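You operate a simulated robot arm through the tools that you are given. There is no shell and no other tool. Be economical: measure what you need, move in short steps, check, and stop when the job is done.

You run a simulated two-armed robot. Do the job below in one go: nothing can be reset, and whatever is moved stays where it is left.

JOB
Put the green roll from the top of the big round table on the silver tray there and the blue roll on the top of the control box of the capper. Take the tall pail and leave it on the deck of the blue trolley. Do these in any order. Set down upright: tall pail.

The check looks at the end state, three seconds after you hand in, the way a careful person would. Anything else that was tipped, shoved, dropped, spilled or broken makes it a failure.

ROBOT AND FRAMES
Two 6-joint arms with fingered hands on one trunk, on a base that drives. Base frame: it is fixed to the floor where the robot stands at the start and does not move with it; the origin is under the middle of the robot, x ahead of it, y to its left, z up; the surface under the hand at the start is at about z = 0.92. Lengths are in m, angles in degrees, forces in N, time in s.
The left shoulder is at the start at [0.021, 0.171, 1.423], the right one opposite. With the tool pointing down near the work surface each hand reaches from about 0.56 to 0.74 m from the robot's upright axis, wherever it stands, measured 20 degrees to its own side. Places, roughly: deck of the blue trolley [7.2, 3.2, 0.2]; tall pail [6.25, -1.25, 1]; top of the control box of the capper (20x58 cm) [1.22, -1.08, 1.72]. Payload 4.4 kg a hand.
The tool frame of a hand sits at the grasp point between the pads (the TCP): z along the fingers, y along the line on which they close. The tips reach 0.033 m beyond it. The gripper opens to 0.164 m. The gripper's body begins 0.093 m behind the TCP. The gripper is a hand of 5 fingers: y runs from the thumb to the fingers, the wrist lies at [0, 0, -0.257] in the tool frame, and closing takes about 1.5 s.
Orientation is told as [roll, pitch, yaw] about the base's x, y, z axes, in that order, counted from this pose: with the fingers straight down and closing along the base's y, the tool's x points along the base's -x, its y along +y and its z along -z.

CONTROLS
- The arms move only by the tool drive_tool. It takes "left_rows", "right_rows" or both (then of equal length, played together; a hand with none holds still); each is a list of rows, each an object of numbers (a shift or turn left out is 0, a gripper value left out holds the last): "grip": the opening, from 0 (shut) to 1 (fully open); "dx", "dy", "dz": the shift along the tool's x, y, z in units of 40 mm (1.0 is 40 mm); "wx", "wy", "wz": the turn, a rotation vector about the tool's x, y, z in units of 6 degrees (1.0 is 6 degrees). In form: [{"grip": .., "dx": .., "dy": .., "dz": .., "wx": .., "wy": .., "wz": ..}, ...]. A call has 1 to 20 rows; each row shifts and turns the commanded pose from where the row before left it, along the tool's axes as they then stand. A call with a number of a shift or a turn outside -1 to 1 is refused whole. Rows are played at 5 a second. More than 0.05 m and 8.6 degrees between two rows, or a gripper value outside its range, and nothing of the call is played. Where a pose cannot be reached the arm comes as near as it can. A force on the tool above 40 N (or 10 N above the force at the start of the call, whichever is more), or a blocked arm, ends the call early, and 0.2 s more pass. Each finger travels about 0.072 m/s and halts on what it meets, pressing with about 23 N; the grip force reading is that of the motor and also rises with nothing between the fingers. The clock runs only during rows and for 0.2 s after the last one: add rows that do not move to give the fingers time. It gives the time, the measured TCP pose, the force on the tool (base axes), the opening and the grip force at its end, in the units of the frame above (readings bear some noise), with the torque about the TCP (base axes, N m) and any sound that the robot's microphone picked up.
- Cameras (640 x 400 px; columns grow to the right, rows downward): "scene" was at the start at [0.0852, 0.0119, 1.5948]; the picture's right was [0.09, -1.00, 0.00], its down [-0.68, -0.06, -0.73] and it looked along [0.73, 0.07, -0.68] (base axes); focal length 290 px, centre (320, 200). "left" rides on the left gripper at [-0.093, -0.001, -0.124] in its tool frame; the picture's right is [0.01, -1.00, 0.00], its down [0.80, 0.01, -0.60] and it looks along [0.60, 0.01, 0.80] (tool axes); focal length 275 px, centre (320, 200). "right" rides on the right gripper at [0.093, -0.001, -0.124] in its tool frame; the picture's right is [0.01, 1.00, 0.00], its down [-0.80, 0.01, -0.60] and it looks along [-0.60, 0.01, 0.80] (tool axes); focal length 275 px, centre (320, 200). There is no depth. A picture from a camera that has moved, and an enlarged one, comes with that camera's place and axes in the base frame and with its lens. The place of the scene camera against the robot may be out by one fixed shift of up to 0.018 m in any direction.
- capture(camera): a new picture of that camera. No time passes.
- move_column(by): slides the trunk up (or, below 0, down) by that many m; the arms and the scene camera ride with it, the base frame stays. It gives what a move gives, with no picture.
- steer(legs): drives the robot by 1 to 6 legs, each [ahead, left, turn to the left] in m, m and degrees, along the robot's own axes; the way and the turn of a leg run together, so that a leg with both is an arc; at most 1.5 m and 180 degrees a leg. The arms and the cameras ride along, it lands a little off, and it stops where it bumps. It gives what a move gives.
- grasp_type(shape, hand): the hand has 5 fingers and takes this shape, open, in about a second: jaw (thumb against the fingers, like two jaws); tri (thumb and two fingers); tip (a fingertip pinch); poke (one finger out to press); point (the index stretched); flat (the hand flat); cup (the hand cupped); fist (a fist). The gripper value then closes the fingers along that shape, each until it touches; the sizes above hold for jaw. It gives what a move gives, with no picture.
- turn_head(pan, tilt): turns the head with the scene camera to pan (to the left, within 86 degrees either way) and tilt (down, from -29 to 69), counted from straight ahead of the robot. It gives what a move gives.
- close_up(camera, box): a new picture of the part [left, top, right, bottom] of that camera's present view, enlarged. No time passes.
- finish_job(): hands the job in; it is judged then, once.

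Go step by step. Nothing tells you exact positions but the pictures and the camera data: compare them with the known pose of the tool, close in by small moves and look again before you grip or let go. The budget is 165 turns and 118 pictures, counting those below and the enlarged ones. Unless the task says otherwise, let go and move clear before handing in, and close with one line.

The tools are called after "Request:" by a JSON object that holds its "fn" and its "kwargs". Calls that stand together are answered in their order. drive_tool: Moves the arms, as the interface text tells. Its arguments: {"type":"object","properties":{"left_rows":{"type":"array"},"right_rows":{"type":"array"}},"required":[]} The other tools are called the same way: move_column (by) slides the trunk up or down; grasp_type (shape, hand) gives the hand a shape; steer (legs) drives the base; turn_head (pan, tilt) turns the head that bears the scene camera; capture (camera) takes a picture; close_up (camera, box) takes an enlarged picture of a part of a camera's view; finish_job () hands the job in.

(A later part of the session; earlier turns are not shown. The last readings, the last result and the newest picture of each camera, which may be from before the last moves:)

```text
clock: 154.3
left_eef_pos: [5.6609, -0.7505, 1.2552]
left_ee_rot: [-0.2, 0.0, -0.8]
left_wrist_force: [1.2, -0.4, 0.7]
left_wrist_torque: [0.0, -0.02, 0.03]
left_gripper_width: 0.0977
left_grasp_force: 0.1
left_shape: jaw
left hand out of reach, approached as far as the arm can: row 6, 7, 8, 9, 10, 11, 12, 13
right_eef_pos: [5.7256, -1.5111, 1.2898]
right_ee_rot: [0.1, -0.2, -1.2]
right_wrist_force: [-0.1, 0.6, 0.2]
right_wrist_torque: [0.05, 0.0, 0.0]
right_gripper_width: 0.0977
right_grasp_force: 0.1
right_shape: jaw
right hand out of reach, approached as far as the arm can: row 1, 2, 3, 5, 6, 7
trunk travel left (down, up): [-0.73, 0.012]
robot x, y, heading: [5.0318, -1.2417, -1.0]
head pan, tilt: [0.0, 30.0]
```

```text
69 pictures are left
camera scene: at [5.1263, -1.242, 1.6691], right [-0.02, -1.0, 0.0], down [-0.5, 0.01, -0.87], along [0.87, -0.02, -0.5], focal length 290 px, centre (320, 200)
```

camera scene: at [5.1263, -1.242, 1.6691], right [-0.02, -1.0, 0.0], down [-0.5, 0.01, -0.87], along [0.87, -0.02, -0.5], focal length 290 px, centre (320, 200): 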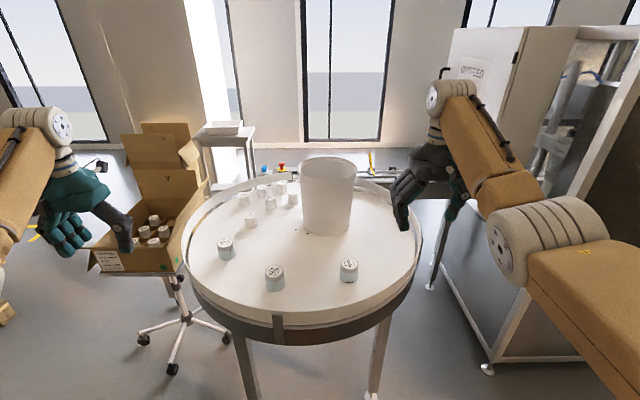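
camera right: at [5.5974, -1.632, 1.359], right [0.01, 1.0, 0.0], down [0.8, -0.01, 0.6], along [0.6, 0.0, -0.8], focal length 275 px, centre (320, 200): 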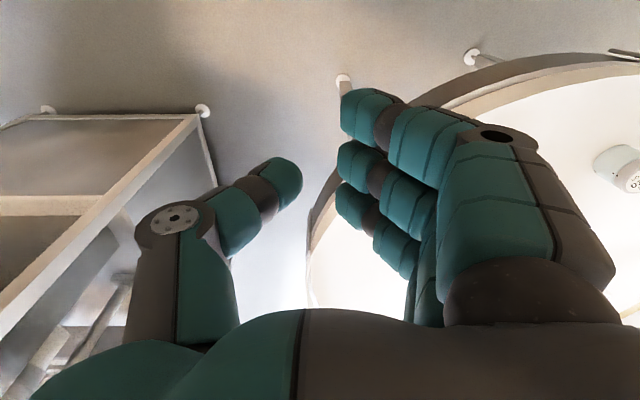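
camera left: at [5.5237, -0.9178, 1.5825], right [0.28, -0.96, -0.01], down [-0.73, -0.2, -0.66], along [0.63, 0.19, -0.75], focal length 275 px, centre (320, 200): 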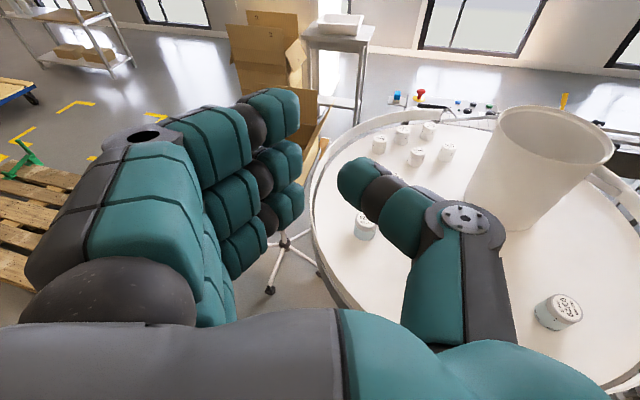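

Tool-down is near a joint limit at this height, so I tilt both hands 30° forward, which also adds reach, and bring them closer to the centre line.

Request:
{"fn": "drive_tool", "kwargs": {"left_rows": [{"wy": -1, "dy": -0.9}, {"wy": -1, "dy": -0.9}, {"wy": -1, "dy": -0.9}, {"wy": -1, "dy": -0.9}, {"wy": -1, "dy": -0.9}, {"dy": -0.9, "dz": -0.2, "dx": -0.12}, {"dy": -0.9, "dz": -0.2, "dx": -0.12}, {"dy": -0.9, "dz": -0.2, "dx": -0.12}], "right_rows": [{"wy": -1, "dy": 0.2}, {"wy": -1, "dy": 0.2}, {"wy": -1, "dy": 0.2}, {"wy": -1, "dy": 0.2}, {"wy": -1, "dy": 0.2}, {"dy": 0.2}, {"dy": 0.2}, {"dy": 0.2}]}}

```text
clock: 156.1
left_eef_pos: [5.6667, -1.0386, 1.2726]
left_ee_rot: [-0.1, -30.2, -0.6]
left_wrist_force: [1.1, -0.9, 0.3]
left_wrist_torque: [0.03, 0.02, 0.0]
left_gripper_width: 0.0977
left_grasp_force: 0.1
left_shape: jaw
left hand out of reach, approached as far as the arm can: row 8
right_eef_pos: [5.7306, -1.4486, 1.2871]
right_ee_rot: [0.2, -30.1, -1.2]
right_wrist_force: [-0.1, -0.5, -0.8]
right_wrist_torque: [0.06, 0.03, 0.03]
right_gripper_width: 0.0975
right_grasp_force: 0.0
right_shape: jaw
right hand out of reach, approached as far as the arm can: row 1
trunk travel left (down, up): [-0.73, 0.012]
robot x, y, heading: [5.037, -1.242, -0.8]
head pan, tilt: [0.0, 30.0]
```

I bring the two hands to the same distance ahead with a 0.24 m spacing, then drive toward the pail, keeping the fingertips above the rim.

Request:
{"fn": "drive_tool", "kwargs": {"left_rows": [{"dx": -0.487, "dy": -0.5, "dz": 0.281}, {"dx": -0.487, "dy": -0.5, "dz": 0.281}, {"dx": -0.487, "dy": -0.5, "dz": 0.281}, {"dx": -0.487, "dy": -0.5, "dz": 0.281}], "right_rows": [{"dx": -0.141, "dy": 0.53, "dz": 0.081}, {"dx": -0.141, "dy": 0.53, "dz": 0.081}, {"dx": -0.141, "dy": 0.53, "dz": 0.081}, {"dx": -0.141, "dy": 0.53, "dz": 0.081}]}}

Request:
{"fn": "steer", "kwargs": {"legs": [[0.3, -0.045, 0.8]]}}

Request:
{"fn": "capture", "kwargs": {"camera": "scene"}}

Request:
{"fn": "capture", "kwargs": {"camera": "right"}}

```text
clock: 157.1
left_eef_pos: [5.7569, -1.1171, 1.2718]
left_ee_rot: [0.0, -30.0, -0.6]
left_wrist_force: [0.4, -0.4, 0.4]
left_wrist_torque: [-0.03, 0.02, 0.04]
left_gripper_width: 0.0976
left_grasp_force: 0.1
left_shape: jaw
right_eef_pos: [5.7581, -1.3674, 1.2887]
right_ee_rot: [0.1, -30.2, -1.2]
right_wrist_force: [0.9, 0.4, -0.6]
right_wrist_torque: [0.02, 0.04, 0.03]
right_gripper_width: 0.0977
right_grasp_force: 0.1
right_shape: jaw
trunk travel left (down, up): [-0.73, 0.012]
robot x, y, heading: [5.0319, -1.2463, -1.0]
head pan, tilt: [0.0, 30.0]
```

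```text
clock: 159.2
left_eef_pos: [6.0495, -1.161, 1.2741]
left_ee_rot: [0.0, -30.0, -0.2]
left_wrist_force: [0.2, -0.4, -0.3]
left_wrist_torque: [-0.01, 0.02, -0.01]
left_gripper_width: 0.0978
left_grasp_force: 0.1
left_shape: jaw
right_eef_pos: [6.0539, -1.4114, 1.2891]
right_ee_rot: [0.1, -30.1, -0.6]
right_wrist_force: [0.8, 0.1, 0.1]
right_wrist_torque: [-0.01, 0.04, 0.03]
right_gripper_width: 0.0977
right_grasp_force: 0.0
right_shape: jaw
trunk travel left (down, up): [-0.73, 0.012]
robot x, y, heading: [5.3294, -1.296, -0.6]
head pan, tilt: [0.0, 30.0]
```

```text
68 pictures are left
camera scene: at [5.4213, -1.2913, 1.6691], right [-0.01, -1.0, 0.0], down [-0.5, 0.0, -0.87], along [0.87, -0.01, -0.5], focal length 290 px, centre (320, 200)
```

scene: 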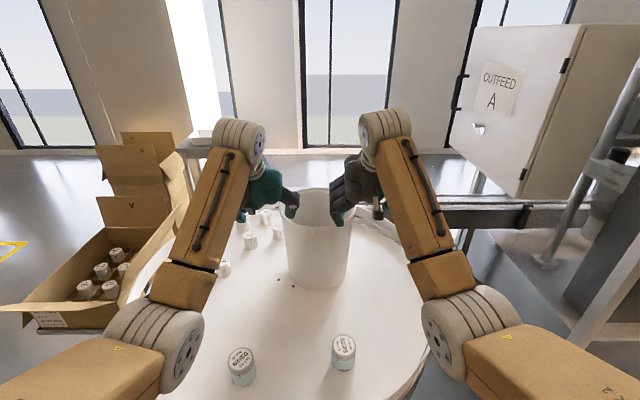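

```text
67 pictures are left
camera right: at [5.9108, -1.4086, 1.3507], right [0.0, 1.0, 0.0], down [0.39, 0.0, 0.92], along [0.92, 0.0, -0.39], focal length 275 px, centre (320, 200)
```

right: 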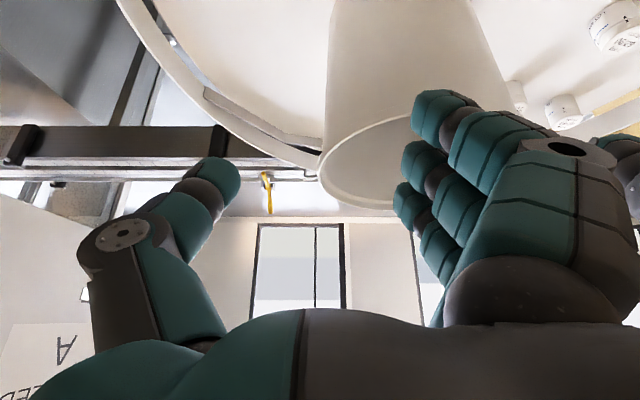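

The right camera shows the rim's -y edge at y ≈ -1.411, so the pail's centre is near (6.22, -1.291). I drive the last 0.165 m above the rim and check both hands.

Request:
{"fn": "steer", "kwargs": {"legs": [[0.165, 0.003, 0.4]]}}

Request:
{"fn": "capture", "kwargs": {"camera": "scene"}}

Request:
{"fn": "capture", "kwargs": {"camera": "right"}}

Request:
{"fn": "capture", "kwargs": {"camera": "left"}}

```text
clock: 160.6
left_eef_pos: [6.2087, -1.1536, 1.2727]
left_ee_rot: [0.0, -30.0, 0.4]
left_wrist_force: [-0.1, -0.7, -0.3]
left_wrist_torque: [-0.05, 0.02, 0.0]
left_gripper_width: 0.0975
left_grasp_force: 0.1
left_shape: jaw
right_eef_pos: [6.2142, -1.4017, 1.2895]
right_ee_rot: [0.1, -30.1, -0.1]
right_wrist_force: [0.2, -0.2, 0.9]
right_wrist_torque: [-0.01, 0.02, -0.01]
right_gripper_width: 0.0976
right_grasp_force: 0.0
right_shape: jaw
trunk travel left (down, up): [-0.73, 0.012]
robot x, y, heading: [5.486, -1.2921, 0.1]
head pan, tilt: [0.0, 30.0]
```

```text
66 pictures are left
camera scene: at [5.5818, -1.2878, 1.6691], right [0.0, -1.0, 0.0], down [-0.5, 0.0, -0.87], along [0.87, 0.0, -0.5], focal length 290 px, centre (320, 200)
```

scene: 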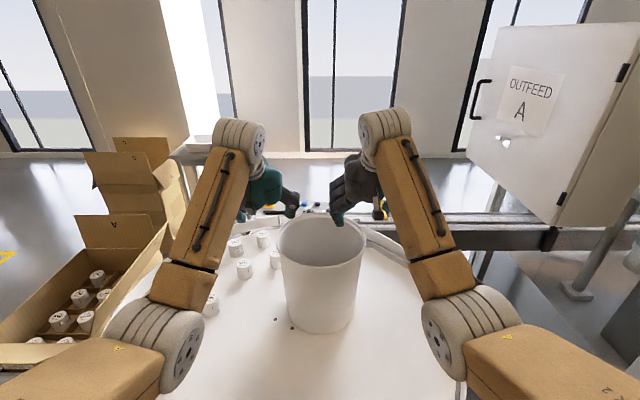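

```text
65 pictures are left
camera right: at [6.0723, -1.4009, 1.3508], right [-0.01, 1.0, 0.0], down [0.39, 0.01, 0.92], along [0.92, 0.01, -0.39], focal length 275 px, centre (320, 200)
```

right: 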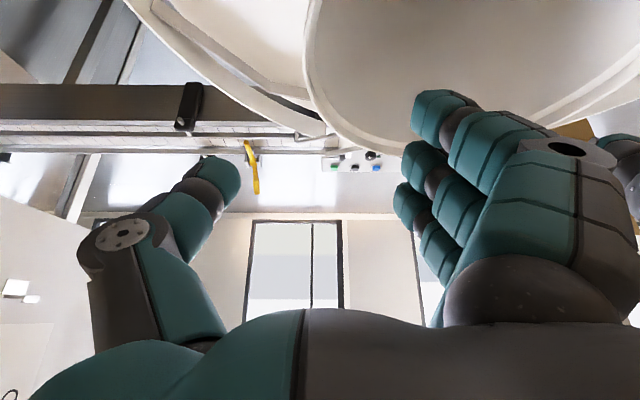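

```text
64 pictures are left
camera left: at [6.2264, -1.153, 1.4265], right [0.0, -1.0, -0.01], down [-0.99, 0.0, 0.12], along [-0.12, 0.01, -0.99], focal length 275 px, centre (320, 200)
```

left: 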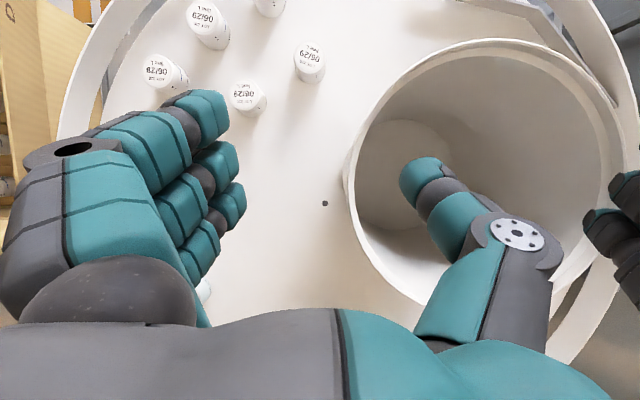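

Looking straight down, the left camera puts the pail's centre at (6.217, -1.292) with a rim radius of 0.119. I line each hand up with its wall and descend so that they straddle the rim.

Request:
{"fn": "drive_tool", "kwargs": {"left_rows": [{"dy": -0.5}, {"dx": 0.295, "dz": 0.61}, {"dx": 0.295, "dz": 0.61}, {"dx": 0.295, "dz": 0.61}, {"dx": 0.295, "dz": 0.61}, {}], "right_rows": [{"dy": -0.2}, {"dx": 0.375, "dz": 0.69}, {"dx": 0.375, "dz": 0.69}, {"dx": 0.375, "dz": 0.69}, {"dx": 0.375, "dz": 0.69}, {}]}}

Request:
{"fn": "capture", "kwargs": {"camera": "scene"}}

Request:
{"fn": "capture", "kwargs": {"camera": "left"}}

Request:
{"fn": "capture", "kwargs": {"camera": "right"}}

```text
clock: 162.0
left_eef_pos: [6.2154, -1.1756, 1.1677]
left_ee_rot: [0.1, -30.1, 0.3]
left_wrist_force: [-0.6, -0.6, -0.5]
left_wrist_torque: [0.04, 0.0, 0.0]
left_gripper_width: 0.0977
left_grasp_force: 0.2
left_shape: jaw
right_eef_pos: [6.2175, -1.4081, 1.1637]
right_ee_rot: [0.2, -30.0, -0.1]
right_wrist_force: [0.8, -0.2, -0.3]
right_wrist_torque: [0.01, -0.02, -0.01]
right_gripper_width: 0.0977
right_grasp_force: 0.0
right_shape: jaw
trunk travel left (down, up): [-0.73, 0.012]
robot x, y, heading: [5.4889, -1.2901, 0.2]
head pan, tilt: [0.0, 30.0]
```

```text
63 pictures are left
camera scene: at [5.5803, -1.2883, 1.6692], right [0.0, -1.0, 0.0], down [-0.5, 0.0, -0.87], along [0.87, 0.0, -0.5], focal length 290 px, centre (320, 200)
```

scene: 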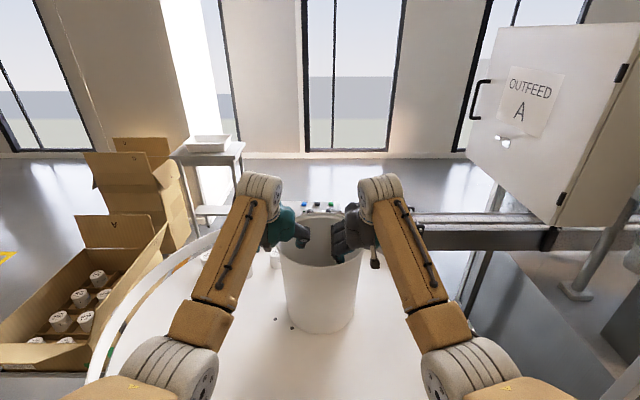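

```text
62 pictures are left
camera left: at [6.2341, -1.176, 1.3209], right [-0.01, -1.0, -0.01], down [-0.99, 0.0, 0.12], along [-0.12, 0.01, -0.99], focal length 275 px, centre (320, 200)
```

left: 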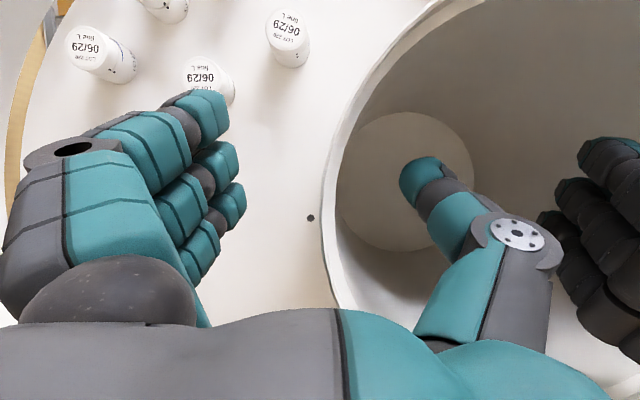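

```text
61 pictures are left
camera right: at [6.0754, -1.4077, 1.2248], right [-0.01, 1.0, 0.0], down [0.39, 0.01, 0.92], along [0.92, 0.01, -0.39], focal length 275 px, centre (320, 200)
```

right: 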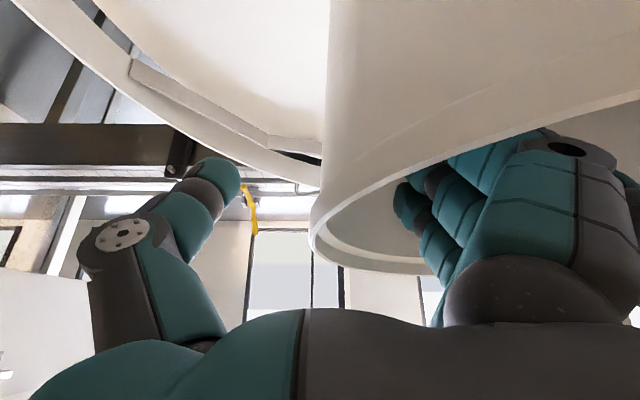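

Both hands straddle the rim with the wall centred. I go 12 mm deeper and close both hands together.

Request:
{"fn": "drive_tool", "kwargs": {"left_rows": [{"dx": 0.15, "dz": 0.26}, {"grip": 0.4}, {"grip": 0.3}, {"grip": 0.2}, {"grip": 0.1}, {"grip": 0.0}, {}, {}, {}, {}, {}], "right_rows": [{"dx": 0.15, "dz": 0.26}, {"grip": 0.4}, {"grip": 0.3}, {"grip": 0.2}, {"grip": 0.1}, {"grip": 0.0}, {}, {}, {}, {}, {}]}}

Request:
{"fn": "capture", "kwargs": {"camera": "scene"}}

Request:
{"fn": "capture", "kwargs": {"camera": "left"}}

Request:
{"fn": "capture", "kwargs": {"camera": "right"}}

```text
clock: 164.4
left_eef_pos: [6.2169, -1.1748, 1.1553]
left_ee_rot: [-0.2, -30.1, 0.2]
left_wrist_force: [4.5, -17.7, 0.1]
left_wrist_torque: [-0.26, -0.09, -0.07]
left_gripper_width: 0.0008
left_grasp_force: 22.7
left_shape: jaw
right_eef_pos: [6.2179, -1.4071, 1.1523]
right_ee_rot: [0.3, -30.2, -0.1]
right_wrist_force: [-5.7, 15.5, 0.5]
right_wrist_torque: [-0.16, -0.12, 1.4]
right_gripper_width: 0.0027
right_grasp_force: 22.9
right_shape: jaw
trunk travel left (down, up): [-0.73, 0.012]
robot x, y, heading: [5.4869, -1.2926, 0.1]
head pan, tilt: [0.0, 30.0]
```

```text
60 pictures are left
camera scene: at [5.5813, -1.288, 1.6691], right [0.0, -1.0, 0.0], down [-0.5, 0.0, -0.87], along [0.87, 0.0, -0.5], focal length 290 px, centre (320, 200)
```

scene: 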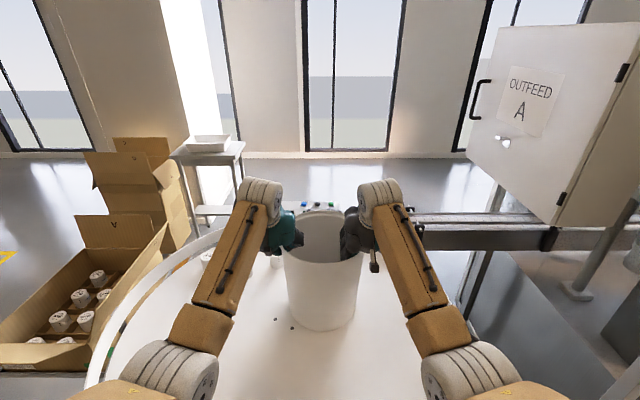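

```text
59 pictures are left
camera left: at [6.2349, -1.1758, 1.3086], right [-0.01, -1.0, 0.0], down [-0.99, 0.01, 0.12], along [-0.12, 0.0, -0.99], focal length 275 px, centre (320, 200)
```

left: 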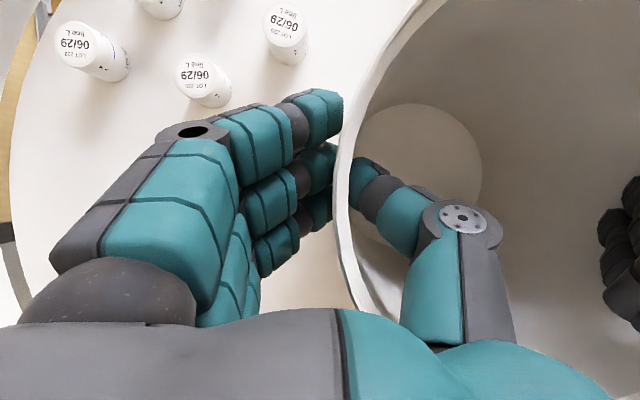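

```text
58 pictures are left
camera right: at [6.076, -1.4075, 1.2133], right [-0.01, 1.0, 0.0], down [0.39, 0.01, 0.92], along [0.92, 0.01, -0.39], focal length 275 px, centre (320, 200)
```

right: 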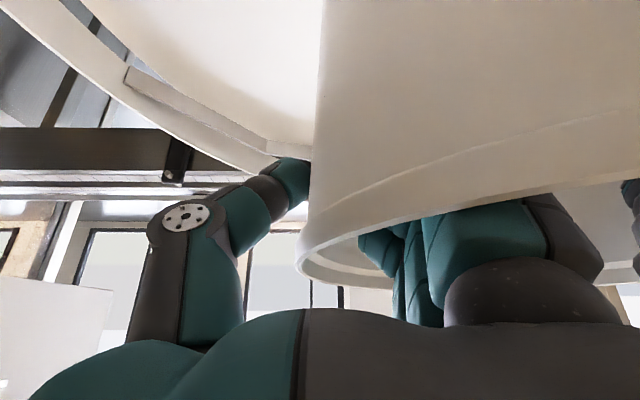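

The wall is pinched on both sides. I relieve the sideways strain a touch and lift a few centimetres to test.

Request:
{"fn": "drive_tool", "kwargs": {"left_rows": [{"dy": -0.08}, {"dx": -0.25, "dz": -0.433}, {"dx": -0.25, "dz": -0.433}, {}], "right_rows": [{"dy": 0.08}, {"dx": -0.25, "dz": -0.433}, {"dx": -0.25, "dz": -0.433}, {}]}}

Request:
{"fn": "capture", "kwargs": {"camera": "scene"}}

```text
clock: 165.4
left_eef_pos: [6.2167, -1.1743, 1.195]
left_ee_rot: [-0.1, -30.0, 0.3]
left_wrist_force: [6.4, -11.2, 1.4]
left_wrist_torque: [-0.2, -0.07, -0.02]
left_gripper_width: 0.0003
left_grasp_force: 22.9
left_shape: jaw
right_eef_pos: [6.2175, -1.4059, 1.1944]
right_ee_rot: [0.1, -30.0, -0.2]
right_wrist_force: [-6.6, 10.8, -3.8]
right_wrist_torque: [-0.34, 0.09, 1.37]
right_gripper_width: 0.0027
right_grasp_force: 22.9
right_shape: jaw
trunk travel left (down, up): [-0.73, 0.012]
robot x, y, heading: [5.4876, -1.2881, 0.1]
head pan, tilt: [0.0, 30.0]
```

```text
57 pictures are left
camera scene: at [5.5824, -1.2877, 1.669], right [0.0, -1.0, 0.0], down [-0.5, 0.0, -0.87], along [0.87, 0.0, -0.5], focal length 290 px, centre (320, 200)
```

scene: 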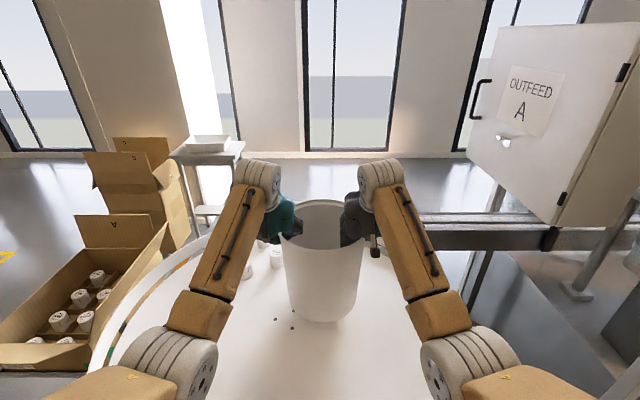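

The pail lifts level and is light. I lift further and back away from the table.

Request:
{"fn": "drive_tool", "kwargs": {"left_rows": [{"dx": -0.25, "dz": -0.433}, {"dx": -0.25, "dz": -0.433}, {"dx": -0.25, "dz": -0.433}, {"dx": -0.25, "dz": -0.433}, {}], "right_rows": [{"dx": -0.25, "dz": -0.433}, {"dx": -0.25, "dz": -0.433}, {"dx": -0.25, "dz": -0.433}, {"dx": -0.25, "dz": -0.433}, {}]}}

Request:
{"fn": "capture", "kwargs": {"camera": "scene"}}

```text
clock: 166.6
left_eef_pos: [6.2169, -1.1734, 1.273]
left_ee_rot: [0.0, -29.8, 0.3]
left_wrist_force: [5.9, -9.4, 0.5]
left_wrist_torque: [-0.18, -0.11, -0.02]
left_gripper_width: 0.0005
left_grasp_force: 23.6
left_shape: jaw
right_eef_pos: [6.2167, -1.4066, 1.2716]
right_ee_rot: [0.2, -30.1, -0.1]
right_wrist_force: [-5.6, 9.8, -4.8]
right_wrist_torque: [-0.29, 0.08, 1.29]
right_gripper_width: 0.0028
right_grasp_force: 23.1
right_shape: jaw
trunk travel left (down, up): [-0.73, 0.012]
robot x, y, heading: [5.4911, -1.2918, -0.1]
head pan, tilt: [0.0, 30.0]
```

```text
56 pictures are left
camera scene: at [5.5821, -1.288, 1.669], right [0.0, -1.0, 0.0], down [-0.5, 0.0, -0.87], along [0.87, 0.0, -0.5], focal length 290 px, centre (320, 200)
```

scene: 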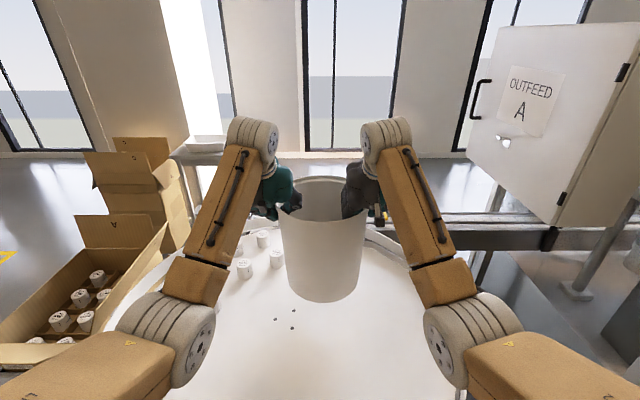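

The pail is up level. I back off and look left toward the trolley at (7.2, 3.2).

Request:
{"fn": "steer", "kwargs": {"legs": [[-0.7, 0, 0]]}}

Request:
{"fn": "turn_head", "kwargs": {"pan": 50, "tilt": 20}}

Request:
{"fn": "capture", "kwargs": {"camera": "scene"}}

```text
clock: 170.4
left_eef_pos: [5.5233, -1.1764, 1.2741]
left_ee_rot: [-0.1, -30.0, 0.1]
left_wrist_force: [5.4, -8.7, -0.5]
left_wrist_torque: [-0.19, -0.09, 0.03]
left_gripper_width: 0.0006
left_grasp_force: 22.4
left_shape: jaw
right_eef_pos: [5.5228, -1.4085, 1.2714]
right_ee_rot: [0.1, -30.1, -0.3]
right_wrist_force: [-5.8, 10.0, -4.9]
right_wrist_torque: [-0.31, 0.07, 1.22]
right_gripper_width: 0.0029
right_grasp_force: 22.9
right_shape: jaw
trunk travel left (down, up): [-0.73, 0.012]
robot x, y, heading: [4.7962, -1.2882, -0.4]
head pan, tilt: [0.0, 30.0]
```

```text
clock: 171.6
left_eef_pos: [5.5233, -1.1764, 1.2731]
left_ee_rot: [-0.1, -29.9, 0.1]
left_wrist_force: [5.1, -7.8, 0.0]
left_wrist_torque: [-0.11, -0.08, 0.0]
left_gripper_width: 0.0
left_grasp_force: 23.2
left_shape: jaw
right_eef_pos: [5.5213, -1.4072, 1.2724]
right_ee_rot: [0.2, -30.1, -0.3]
right_wrist_force: [-5.5, 6.5, -4.2]
right_wrist_torque: [-0.3, 0.06, 1.14]
right_gripper_width: 0.0026
right_grasp_force: 23.1
right_shape: jaw
trunk travel left (down, up): [-0.73, 0.012]
robot x, y, heading: [4.7949, -1.2889, -0.1]
head pan, tilt: [50.0, 20.0]
```

```text
55 pictures are left
camera scene: at [4.8581, -1.2154, 1.6851], right [0.76, -0.65, 0.0], down [-0.22, -0.26, -0.94], along [0.61, 0.72, -0.34], focal length 290 px, centre (320, 200)
```

scene: 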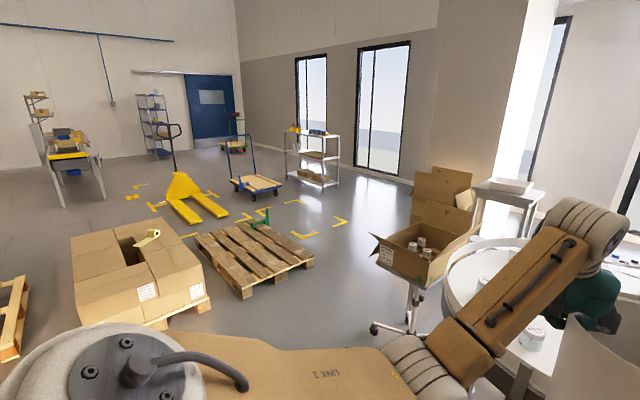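

The trolley deck spans about x 6.87–7.48, y 2.65–3.75, with its handle at the far end. I turn to face north and crab through the gap between the pallets and the stool, keeping the pail high.

Request:
{"fn": "steer", "kwargs": {"legs": [[0, 0, 90], [1.2, -0.3, 0], [0.48, -0.4, 0]]}}

Request:
{"fn": "turn_head", "kwargs": {"pan": -45, "tilt": 35}}

Request:
{"fn": "capture", "kwargs": {"camera": "scene"}}

```text
clock: 184.7
left_eef_pos: [5.4275, 1.0884, 1.2734]
left_ee_rot: [-0.1, -29.9, 89.2]
left_wrist_force: [12.0, 5.2, -0.2]
left_wrist_torque: [0.05, -0.2, 0.04]
left_gripper_width: 0.0
left_grasp_force: 23.2
left_shape: jaw
right_eef_pos: [5.66, 1.0833, 1.2728]
right_ee_rot: [0.3, -30.0, 88.8]
right_wrist_force: [-12.2, -5.0, -3.9]
right_wrist_torque: [-0.11, -0.22, 1.28]
right_gripper_width: 0.003
right_grasp_force: 23.0
right_shape: jaw
trunk travel left (down, up): [-0.73, 0.012]
robot x, y, heading: [5.5295, 0.3598, 88.7]
head pan, tilt: [50.0, 20.0]
```

```text
clock: 186.4
left_eef_pos: [5.427, 1.0878, 1.2738]
left_ee_rot: [-0.1, -30.0, 89.2]
left_wrist_force: [6.8, 3.9, -0.7]
left_wrist_torque: [0.1, -0.08, 0.04]
left_gripper_width: 0.0
left_grasp_force: 22.9
left_shape: jaw
right_eef_pos: [5.6589, 1.0832, 1.2719]
right_ee_rot: [0.3, -30.1, 88.8]
right_wrist_force: [-6.4, -5.1, -4.1]
right_wrist_torque: [-0.07, -0.24, 1.06]
right_gripper_width: 0.0026
right_grasp_force: 22.6
right_shape: jaw
trunk travel left (down, up): [-0.73, 0.012]
robot x, y, heading: [5.5295, 0.3575, 88.7]
head pan, tilt: [-45.0, 35.0]
```

```text
54 pictures are left
camera scene: at [5.5853, 0.434, 1.6613], right [0.69, -0.72, 0.0], down [-0.41, -0.4, -0.82], along [0.59, 0.57, -0.57], focal length 290 px, centre (320, 200)
```

scene: 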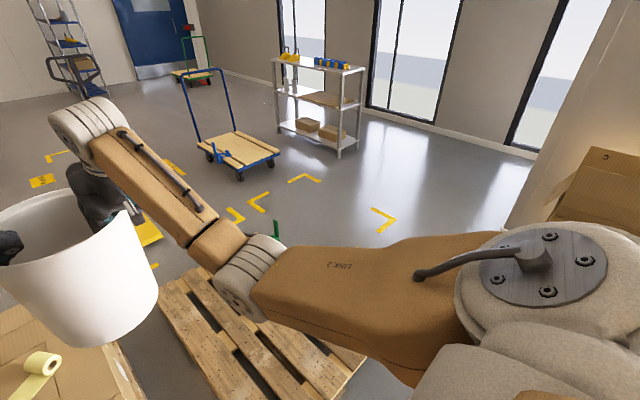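

The trolley deck now measures x 6.90–7.50, y 2.85–3.82. I crab right past the pallet end.

Request:
{"fn": "steer", "kwargs": {"legs": [[0.04, 0, 1.3], [0, -1.42, 0]]}}

Request:
{"fn": "turn_head", "kwargs": {"pan": -10, "tilt": 25}}

Request:
{"fn": "capture", "kwargs": {"camera": "scene"}}

```text
clock: 193.9
left_eef_pos: [6.8105, 1.1433, 1.2724]
left_ee_rot: [-0.1, -30.0, 91.7]
left_wrist_force: [10.6, 5.5, -0.5]
left_wrist_torque: [0.07, -0.17, 0.03]
left_gripper_width: 0.0
left_grasp_force: 22.9
left_shape: jaw
right_eef_pos: [7.0408, 1.1486, 1.2724]
right_ee_rot: [0.3, -30.1, 91.5]
right_wrist_force: [-9.9, -5.4, -4.6]
right_wrist_torque: [-0.09, -0.27, 1.22]
right_gripper_width: 0.0028
right_grasp_force: 22.8
right_shape: jaw
trunk travel left (down, up): [-0.73, 0.012]
robot x, y, heading: [6.945, 0.4185, 91.3]
head pan, tilt: [-45.0, 35.0]
```

```text
clock: 194.9
left_eef_pos: [6.8112, 1.1444, 1.2719]
left_ee_rot: [-0.1, -30.1, 91.8]
left_wrist_force: [3.5, 4.8, -0.6]
left_wrist_torque: [0.01, -0.02, 0.03]
left_gripper_width: 0.0001
left_grasp_force: 23.4
left_shape: jaw
right_eef_pos: [7.0403, 1.1485, 1.2718]
right_ee_rot: [0.3, -30.1, 91.4]
right_wrist_force: [-3.4, -3.9, -3.7]
right_wrist_torque: [-0.06, -0.26, 0.87]
right_gripper_width: 0.0026
right_grasp_force: 22.9
right_shape: jaw
trunk travel left (down, up): [-0.73, 0.012]
robot x, y, heading: [6.9445, 0.4182, 91.5]
head pan, tilt: [-10.0, 25.0]
```

```text
53 pictures are left
camera scene: at [6.9514, 0.5244, 1.677], right [0.99, -0.15, 0.0], down [-0.06, -0.42, -0.91], along [0.13, 0.9, -0.42], focal length 290 px, centre (320, 200)
```

scene: 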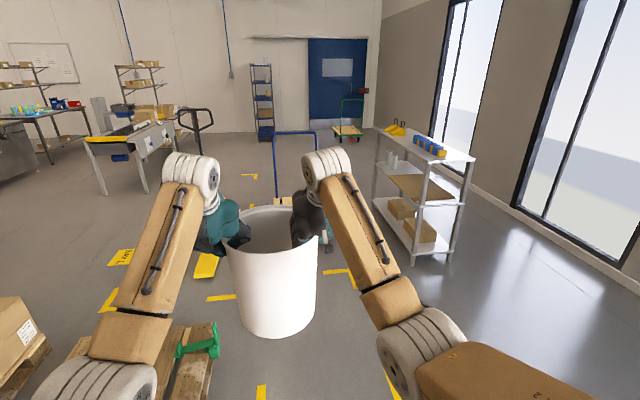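

The trolley is straight ahead behind the pail. I drive north and stop short of it for a check.

Request:
{"fn": "steer", "kwargs": {"legs": [[0.75, -0.15, -1.4], [0.6, -0.11, 0]]}}

Request:
{"fn": "turn_head", "kwargs": {"pan": -25, "tilt": 45}}

Request:
{"fn": "capture", "kwargs": {"camera": "scene"}}

Request:
{"fn": "capture", "kwargs": {"camera": "left"}}

```text
clock: 202.0
left_eef_pos: [7.0469, 2.4725, 1.2726]
left_ee_rot: [-0.1, -29.9, 91.7]
left_wrist_force: [8.0, 4.8, -1.0]
left_wrist_torque: [0.08, -0.11, 0.0]
left_gripper_width: 0.0001
left_grasp_force: 23.8
left_shape: jaw
right_eef_pos: [7.2774, 2.4782, 1.2718]
right_ee_rot: [0.3, -30.0, 91.3]
right_wrist_force: [-7.6, -4.4, -3.8]
right_wrist_torque: [-0.04, -0.26, 1.07]
right_gripper_width: 0.0028
right_grasp_force: 23.1
right_shape: jaw
trunk travel left (down, up): [-0.73, 0.012]
robot x, y, heading: [7.1815, 1.7457, 91.4]
head pan, tilt: [-10.0, 25.0]
```

```text
clock: 202.8
left_eef_pos: [7.0458, 2.4734, 1.2735]
left_ee_rot: [-0.2, -30.0, 91.7]
left_wrist_force: [2.8, 4.2, -0.7]
left_wrist_torque: [0.05, 0.01, 0.06]
left_gripper_width: 0.0001
left_grasp_force: 23.0
left_shape: jaw
right_eef_pos: [7.2767, 2.4772, 1.2717]
right_ee_rot: [0.3, -30.0, 91.5]
right_wrist_force: [-2.0, -3.3, -3.7]
right_wrist_torque: [-0.01, -0.22, 0.83]
right_gripper_width: 0.0026
right_grasp_force: 23.3
right_shape: jaw
trunk travel left (down, up): [-0.73, 0.012]
robot x, y, heading: [7.1807, 1.7482, 91.2]
head pan, tilt: [-25.0, 45.0]
```

```text
52 pictures are left
camera scene: at [7.205, 1.8378, 1.6466], right [0.92, -0.4, 0.0], down [-0.28, -0.65, -0.71], along [0.28, 0.65, -0.71], focal length 290 px, centre (320, 200)
```

scene: 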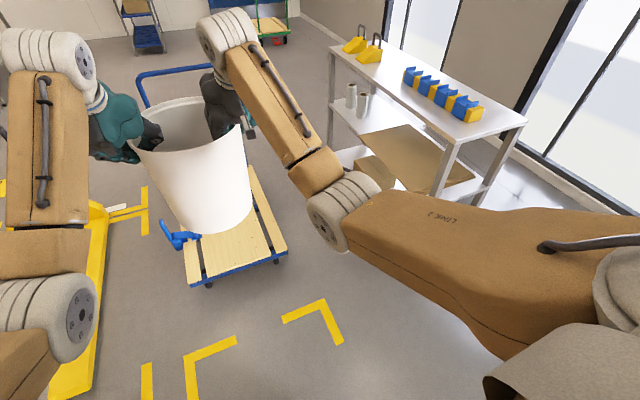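

```text
51 pictures are left
camera left: at [7.046, 2.4907, 1.4264], right [1.0, 0.02, 0.0], down [0.02, -0.99, 0.12], along [0.0, -0.12, -0.99], focal length 275 px, centre (320, 200)
```

left: 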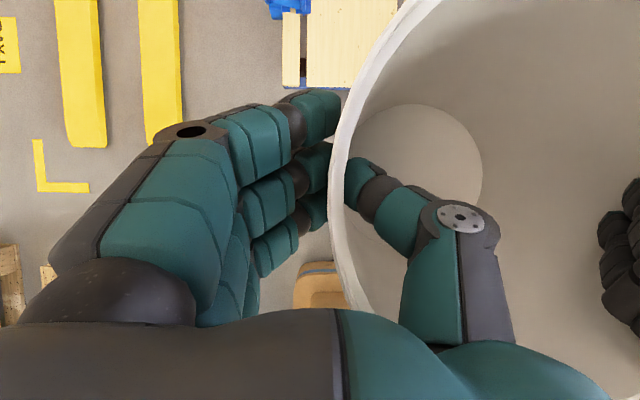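

A blue fitting sits on the deck's left edge near (6.9, 3.15), so I aim for (7.22, 3.05), clear of it. My base front then stays before the trolley's near edge.

Request:
{"fn": "steer", "kwargs": {"legs": [[0.574, -0.07, -1.3]]}}

Request:
{"fn": "move_column", "kwargs": {"by": -0.5}}

Request:
{"fn": "capture", "kwargs": {"camera": "scene"}}

Request:
{"fn": "capture", "kwargs": {"camera": "left"}}

```text
clock: 206.0
left_eef_pos: [7.1348, 3.0412, 1.2728]
left_ee_rot: [0.0, -30.0, 90.0]
left_wrist_force: [5.0, 4.7, -1.2]
left_wrist_torque: [0.02, -0.06, 0.06]
left_gripper_width: 0.0
left_grasp_force: 22.4
left_shape: jaw
right_eef_pos: [7.365, 3.0385, 1.2714]
right_ee_rot: [0.4, -30.0, 89.6]
right_wrist_force: [-5.7, -3.5, -4.3]
right_wrist_torque: [-0.05, -0.28, 0.94]
right_gripper_width: 0.0029
right_grasp_force: 22.9
right_shape: jaw
trunk travel left (down, up): [-0.73, 0.012]
robot x, y, heading: [7.2482, 2.3125, 89.6]
head pan, tilt: [-25.0, 45.0]
```

```text
refused: -0.5 is not a number from -0.4 to 0.4
```

```text
50 pictures are left
camera scene: at [7.2729, 2.4013, 1.6464], right [0.9, -0.43, 0.0], down [-0.3, -0.64, -0.71], along [0.3, 0.64, -0.71], focal length 290 px, centre (320, 200)
```

scene: 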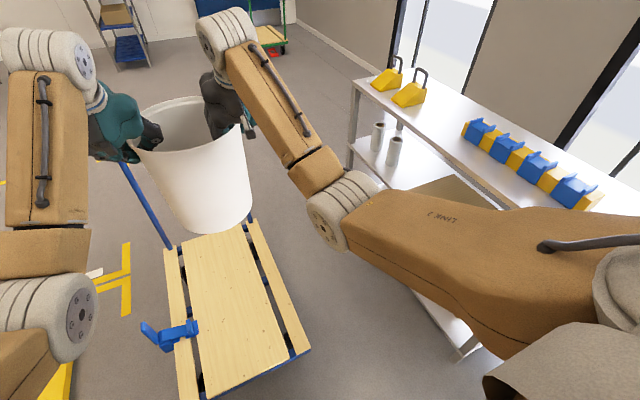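

```text
49 pictures are left
camera left: at [7.1347, 3.0591, 1.426], right [1.0, -0.01, 0.0], down [-0.01, -0.99, 0.12], along [-0.01, -0.12, -0.99], focal length 275 px, centre (320, 200)
```

left: 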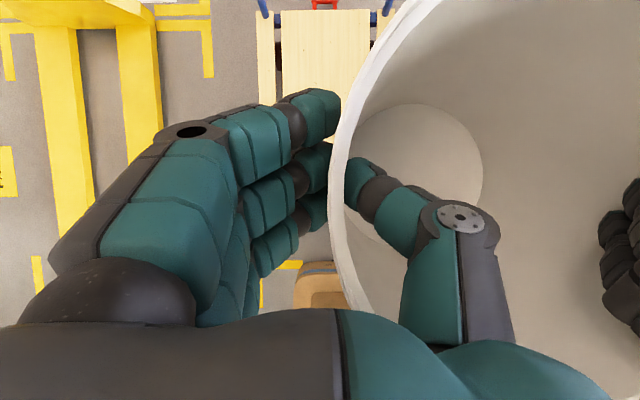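

The pail is over the deck but sits a bit right of the main board (x 6.96–7.355). I shift 0.06 left and lower the trunk.

Request:
{"fn": "steer", "kwargs": {"legs": [[0, 0.06, 0]]}}

Request:
{"fn": "move_column", "kwargs": {"by": -0.4}}

Request:
{"fn": "capture", "kwargs": {"camera": "scene"}}

Request:
{"fn": "capture", "kwargs": {"camera": "left"}}

```text
clock: 207.0
left_eef_pos: [7.072, 3.0409, 1.2736]
left_ee_rot: [-0.2, -30.0, 89.9]
left_wrist_force: [0.8, 3.4, -0.6]
left_wrist_torque: [0.04, -0.09, -0.02]
left_gripper_width: 0.0002
left_grasp_force: 23.2
left_shape: jaw
right_eef_pos: [7.3015, 3.038, 1.2724]
right_ee_rot: [0.3, -30.0, 89.6]
right_wrist_force: [-2.6, -4.1, -3.3]
right_wrist_torque: [-0.05, -0.32, 0.69]
right_gripper_width: 0.0027
right_grasp_force: 22.9
right_shape: jaw
trunk travel left (down, up): [-0.73, 0.012]
robot x, y, heading: [7.1821, 2.3126, 90.0]
head pan, tilt: [-25.0, 45.0]
```

```text
clock: 210.8
left_eef_pos: [7.0739, 3.0407, 0.8734]
left_ee_rot: [-0.1, -30.1, 89.9]
left_wrist_force: [2.2, 2.8, -1.5]
left_wrist_torque: [0.04, 0.0, 0.06]
left_gripper_width: 0.0
left_grasp_force: 22.6
left_shape: jaw
right_eef_pos: [7.3033, 3.0383, 0.8707]
right_ee_rot: [0.2, -30.0, 89.5]
right_wrist_force: [-1.9, -3.8, -3.0]
right_wrist_torque: [-0.06, -0.23, 0.74]
right_gripper_width: 0.003
right_grasp_force: 22.6
right_shape: jaw
trunk travel left (down, up): [-0.33, 0.412]
robot x, y, heading: [7.183, 2.3121, 89.6]
head pan, tilt: [-25.0, 45.0]
```

```text
48 pictures are left
camera scene: at [7.2113, 2.436, 1.2451], right [0.9, -0.43, 0.0], down [-0.3, -0.64, -0.71], along [0.3, 0.64, -0.71], focal length 290 px, centre (320, 200)
```

scene: 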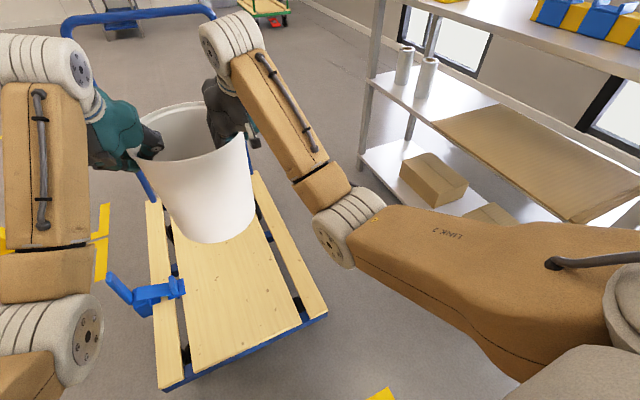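

```text
47 pictures are left
camera left: at [7.0734, 3.0588, 1.0271], right [1.0, -0.01, 0.0], down [-0.01, -0.99, 0.12], along [-0.01, -0.12, -0.99], focal length 275 px, centre (320, 200)
```

left: 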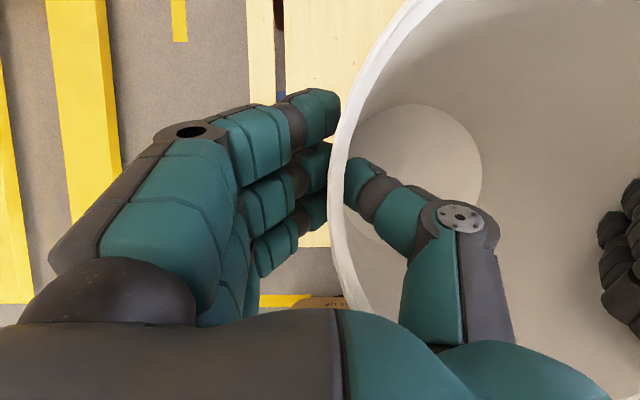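

The clearances look good: the pail's base is at z ≈ 0.64 and the clamp to its left stays clear. I lower the trunk further and check.

Request:
{"fn": "move_column", "kwargs": {"by": -0.3}}

Request:
{"fn": "capture", "kwargs": {"camera": "scene"}}

Request:
{"fn": "capture", "kwargs": {"camera": "left"}}

```text
clock: 213.8
left_eef_pos: [7.0726, 3.0413, 0.4974]
left_ee_rot: [-0.1, -23.1, 90.0]
left_wrist_force: [2.4, 3.4, -0.4]
left_wrist_torque: [0.05, 0.01, 0.03]
left_gripper_width: 0.0001
left_grasp_force: 23.6
left_shape: jaw
right_eef_pos: [7.3019, 3.0372, 0.4955]
right_ee_rot: [0.3, -23.1, 89.6]
right_wrist_force: [-3.9, -3.9, -2.8]
right_wrist_torque: [0.0, -0.11, 0.8]
right_gripper_width: 0.0029
right_grasp_force: 22.8
right_shape: jaw
trunk travel left (down, up): [-0.03, 0.712]
robot x, y, heading: [7.187, 2.313, 89.6]
head pan, tilt: [-25.0, 45.0]
```

```text
46 pictures are left
camera scene: at [7.2122, 2.5563, 0.9321], right [0.9, -0.43, 0.0], down [-0.3, -0.64, -0.71], along [0.3, 0.64, -0.71], focal length 290 px, centre (320, 200)
```

scene: 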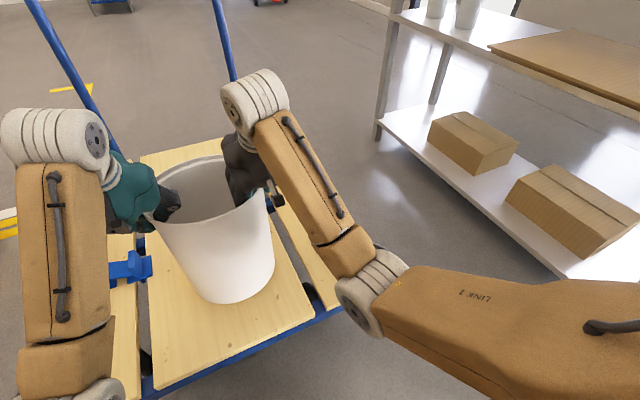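

```text
45 pictures are left
camera left: at [7.0735, 3.077, 0.6465], right [1.0, -0.01, 0.0], down [-0.01, -0.97, 0.24], along [-0.01, -0.24, -0.97], focal length 275 px, centre (320, 200)
```

left: 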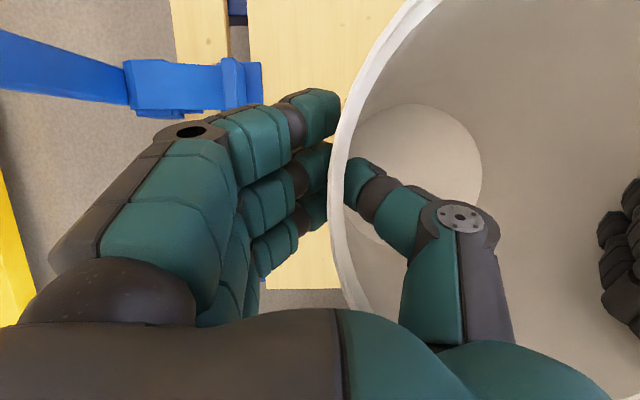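

The trunk leans forward at the bottom of its travel, so the pail is tilted 7°. I rotate both hands back 7° together, which levels the pail about the line between the grips.

Request:
{"fn": "drive_tool", "kwargs": {"left_rows": [{"wy": -0.4}, {"wy": -0.4}, {"wy": -0.35}, {}], "right_rows": [{"wy": -0.4}, {"wy": -0.4}, {"wy": -0.35}, {}]}}

Request:
{"fn": "close_up", "kwargs": {"camera": "scene", "box": [60, 100, 360, 400]}}

```text
clock: 214.8
left_eef_pos: [7.0733, 3.0412, 0.4958]
left_ee_rot: [0.0, -30.0, 89.9]
left_wrist_force: [0.3, 1.4, -2.3]
left_wrist_torque: [0.02, 0.04, 0.01]
left_gripper_width: 0.0
left_grasp_force: 23.2
left_shape: jaw
right_eef_pos: [7.302, 3.0369, 0.4932]
right_ee_rot: [0.3, -29.9, 89.7]
right_wrist_force: [0.5, -2.3, -3.2]
right_wrist_torque: [-0.03, -0.24, 0.47]
right_gripper_width: 0.0027
right_grasp_force: 23.4
right_shape: jaw
trunk travel left (down, up): [-0.03, 0.712]
robot x, y, heading: [7.1847, 2.3163, 89.6]
head pan, tilt: [-25.0, 45.0]
```

```text
1.33 times, centred on (210, 250) of scene
camera zoom: at [7.2122, 2.5565, 0.9318], right [0.9, -0.43, 0.0], down [-0.3, -0.64, -0.71], along [0.3, 0.64, -0.71], focal length 387 px, centre (467, 133)
```

zoom: 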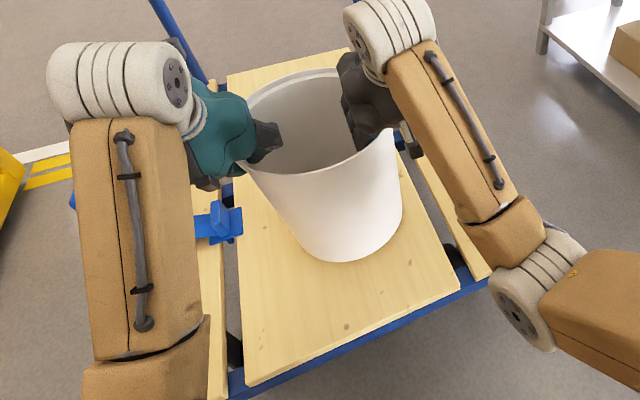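

The pail is level and over the board. I lower it with both arms toward contact.

Request:
{"fn": "drive_tool", "kwargs": {"left_rows": [{"dx": 0.125, "dz": 0.217}, {"dx": 0.125, "dz": 0.217}, {"dx": 0.125, "dz": 0.217}, {}], "right_rows": [{"dx": 0.125, "dz": 0.217}, {"dx": 0.125, "dz": 0.217}, {"dx": 0.125, "dz": 0.217}, {}]}}

Request:
{"fn": "drive_tool", "kwargs": {"left_rows": [{"dx": 0.0625, "dz": 0.108}, {"dx": 0.0625, "dz": 0.108}, {}], "right_rows": [{"dx": 0.0625, "dz": 0.108}, {"dx": 0.0625, "dz": 0.108}, {}]}}

Request:
{"fn": "capture", "kwargs": {"camera": "scene"}}

```text
clock: 215.8
left_eef_pos: [7.0752, 3.0398, 0.4733]
left_ee_rot: [-0.2, -30.8, 89.8]
left_wrist_force: [0.3, 3.8, 23.4]
left_wrist_torque: [0.19, -0.15, 0.06]
left_gripper_width: 0.0001
left_grasp_force: 22.8
left_shape: jaw
right_eef_pos: [7.302, 3.0362, 0.4724]
right_ee_rot: [0.3, -30.5, 89.5]
right_wrist_force: [3.9, -1.5, 19.1]
right_wrist_torque: [-0.03, -0.29, 0.53]
right_gripper_width: 0.0037
right_grasp_force: 22.6
right_shape: jaw
trunk travel left (down, up): [-0.03, 0.712]
robot x, y, heading: [7.1856, 2.3151, 89.6]
head pan, tilt: [-25.0, 45.0]
```

```text
clock: 216.4
left_eef_pos: [7.076, 3.043, 0.4716]
left_ee_rot: [-0.3, -31.7, 90.0]
left_wrist_force: [-3.9, -3.1, 23.4]
left_wrist_torque: [0.01, -0.02, 0.04]
left_gripper_width: 0.0012
left_grasp_force: 23.0
left_shape: jaw
right_eef_pos: [7.3034, 3.0394, 0.471]
right_ee_rot: [0.3, -31.6, 89.5]
right_wrist_force: [5.2, -4.6, 27.4]
right_wrist_torque: [-1.18, -0.18, 0.14]
right_gripper_width: 0.0052
right_grasp_force: 23.0
right_shape: jaw
trunk travel left (down, up): [-0.03, 0.712]
robot x, y, heading: [7.1859, 2.317, 89.6]
head pan, tilt: [-25.0, 45.0]
stopped in row 2 (right hand): the force on the tool passed its limit at 42 N (the readings are from after the stop); the commanded pose is now the measured one
```

```text
43 pictures are left
camera scene: at [7.2124, 2.5523, 0.933], right [0.9, -0.43, 0.0], down [-0.3, -0.64, -0.71], along [0.3, 0.64, -0.7], focal length 290 px, centre (320, 200)
```

scene: 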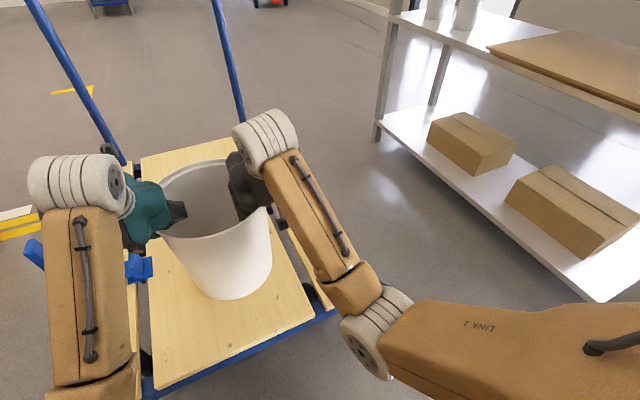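

Both arms feel about 25 N at TCP z ≈ 0.472, so the pail's base seems to rest on the deck. I verify by eye that it isn't something else.

Request:
{"fn": "close_up", "kwargs": {"camera": "scene", "box": [60, 180, 340, 380]}}

Request:
{"fn": "capture", "kwargs": {"camera": "left"}}

Request:
{"fn": "capture", "kwargs": {"camera": "right"}}

```text
2.00 times, centred on (200, 280) of scene
camera zoom: at [7.2124, 2.5523, 0.933], right [0.9, -0.43, 0.0], down [-0.3, -0.64, -0.71], along [0.3, 0.64, -0.7], focal length 580 px, centre (560, 40)
```

zoom: 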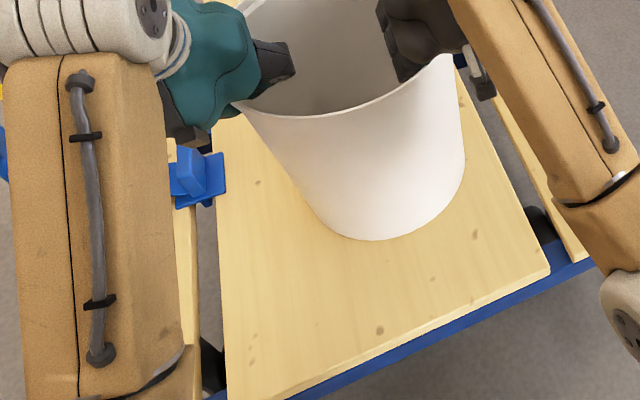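

```text
41 pictures are left
camera left: at [7.0751, 3.0568, 0.6253], right [1.0, -0.02, 0.0], down [-0.02, -1.0, 0.09], along [0.0, -0.09, -1.0], focal length 275 px, centre (320, 200)
```

left: 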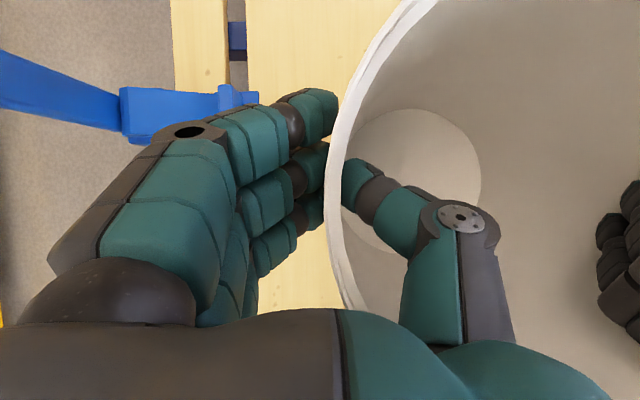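

```text
40 pictures are left
camera right: at [7.3038, 2.8974, 0.5281], right [-1.0, 0.0, 0.0], down [0.0, 0.37, 0.93], along [0.0, 0.93, -0.37], focal length 275 px, centre (320, 200)
```

right: 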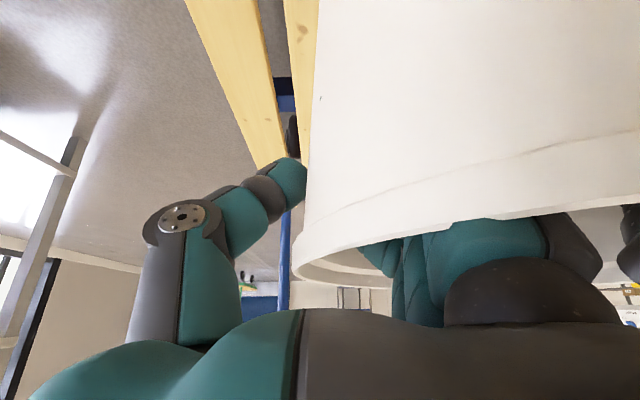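

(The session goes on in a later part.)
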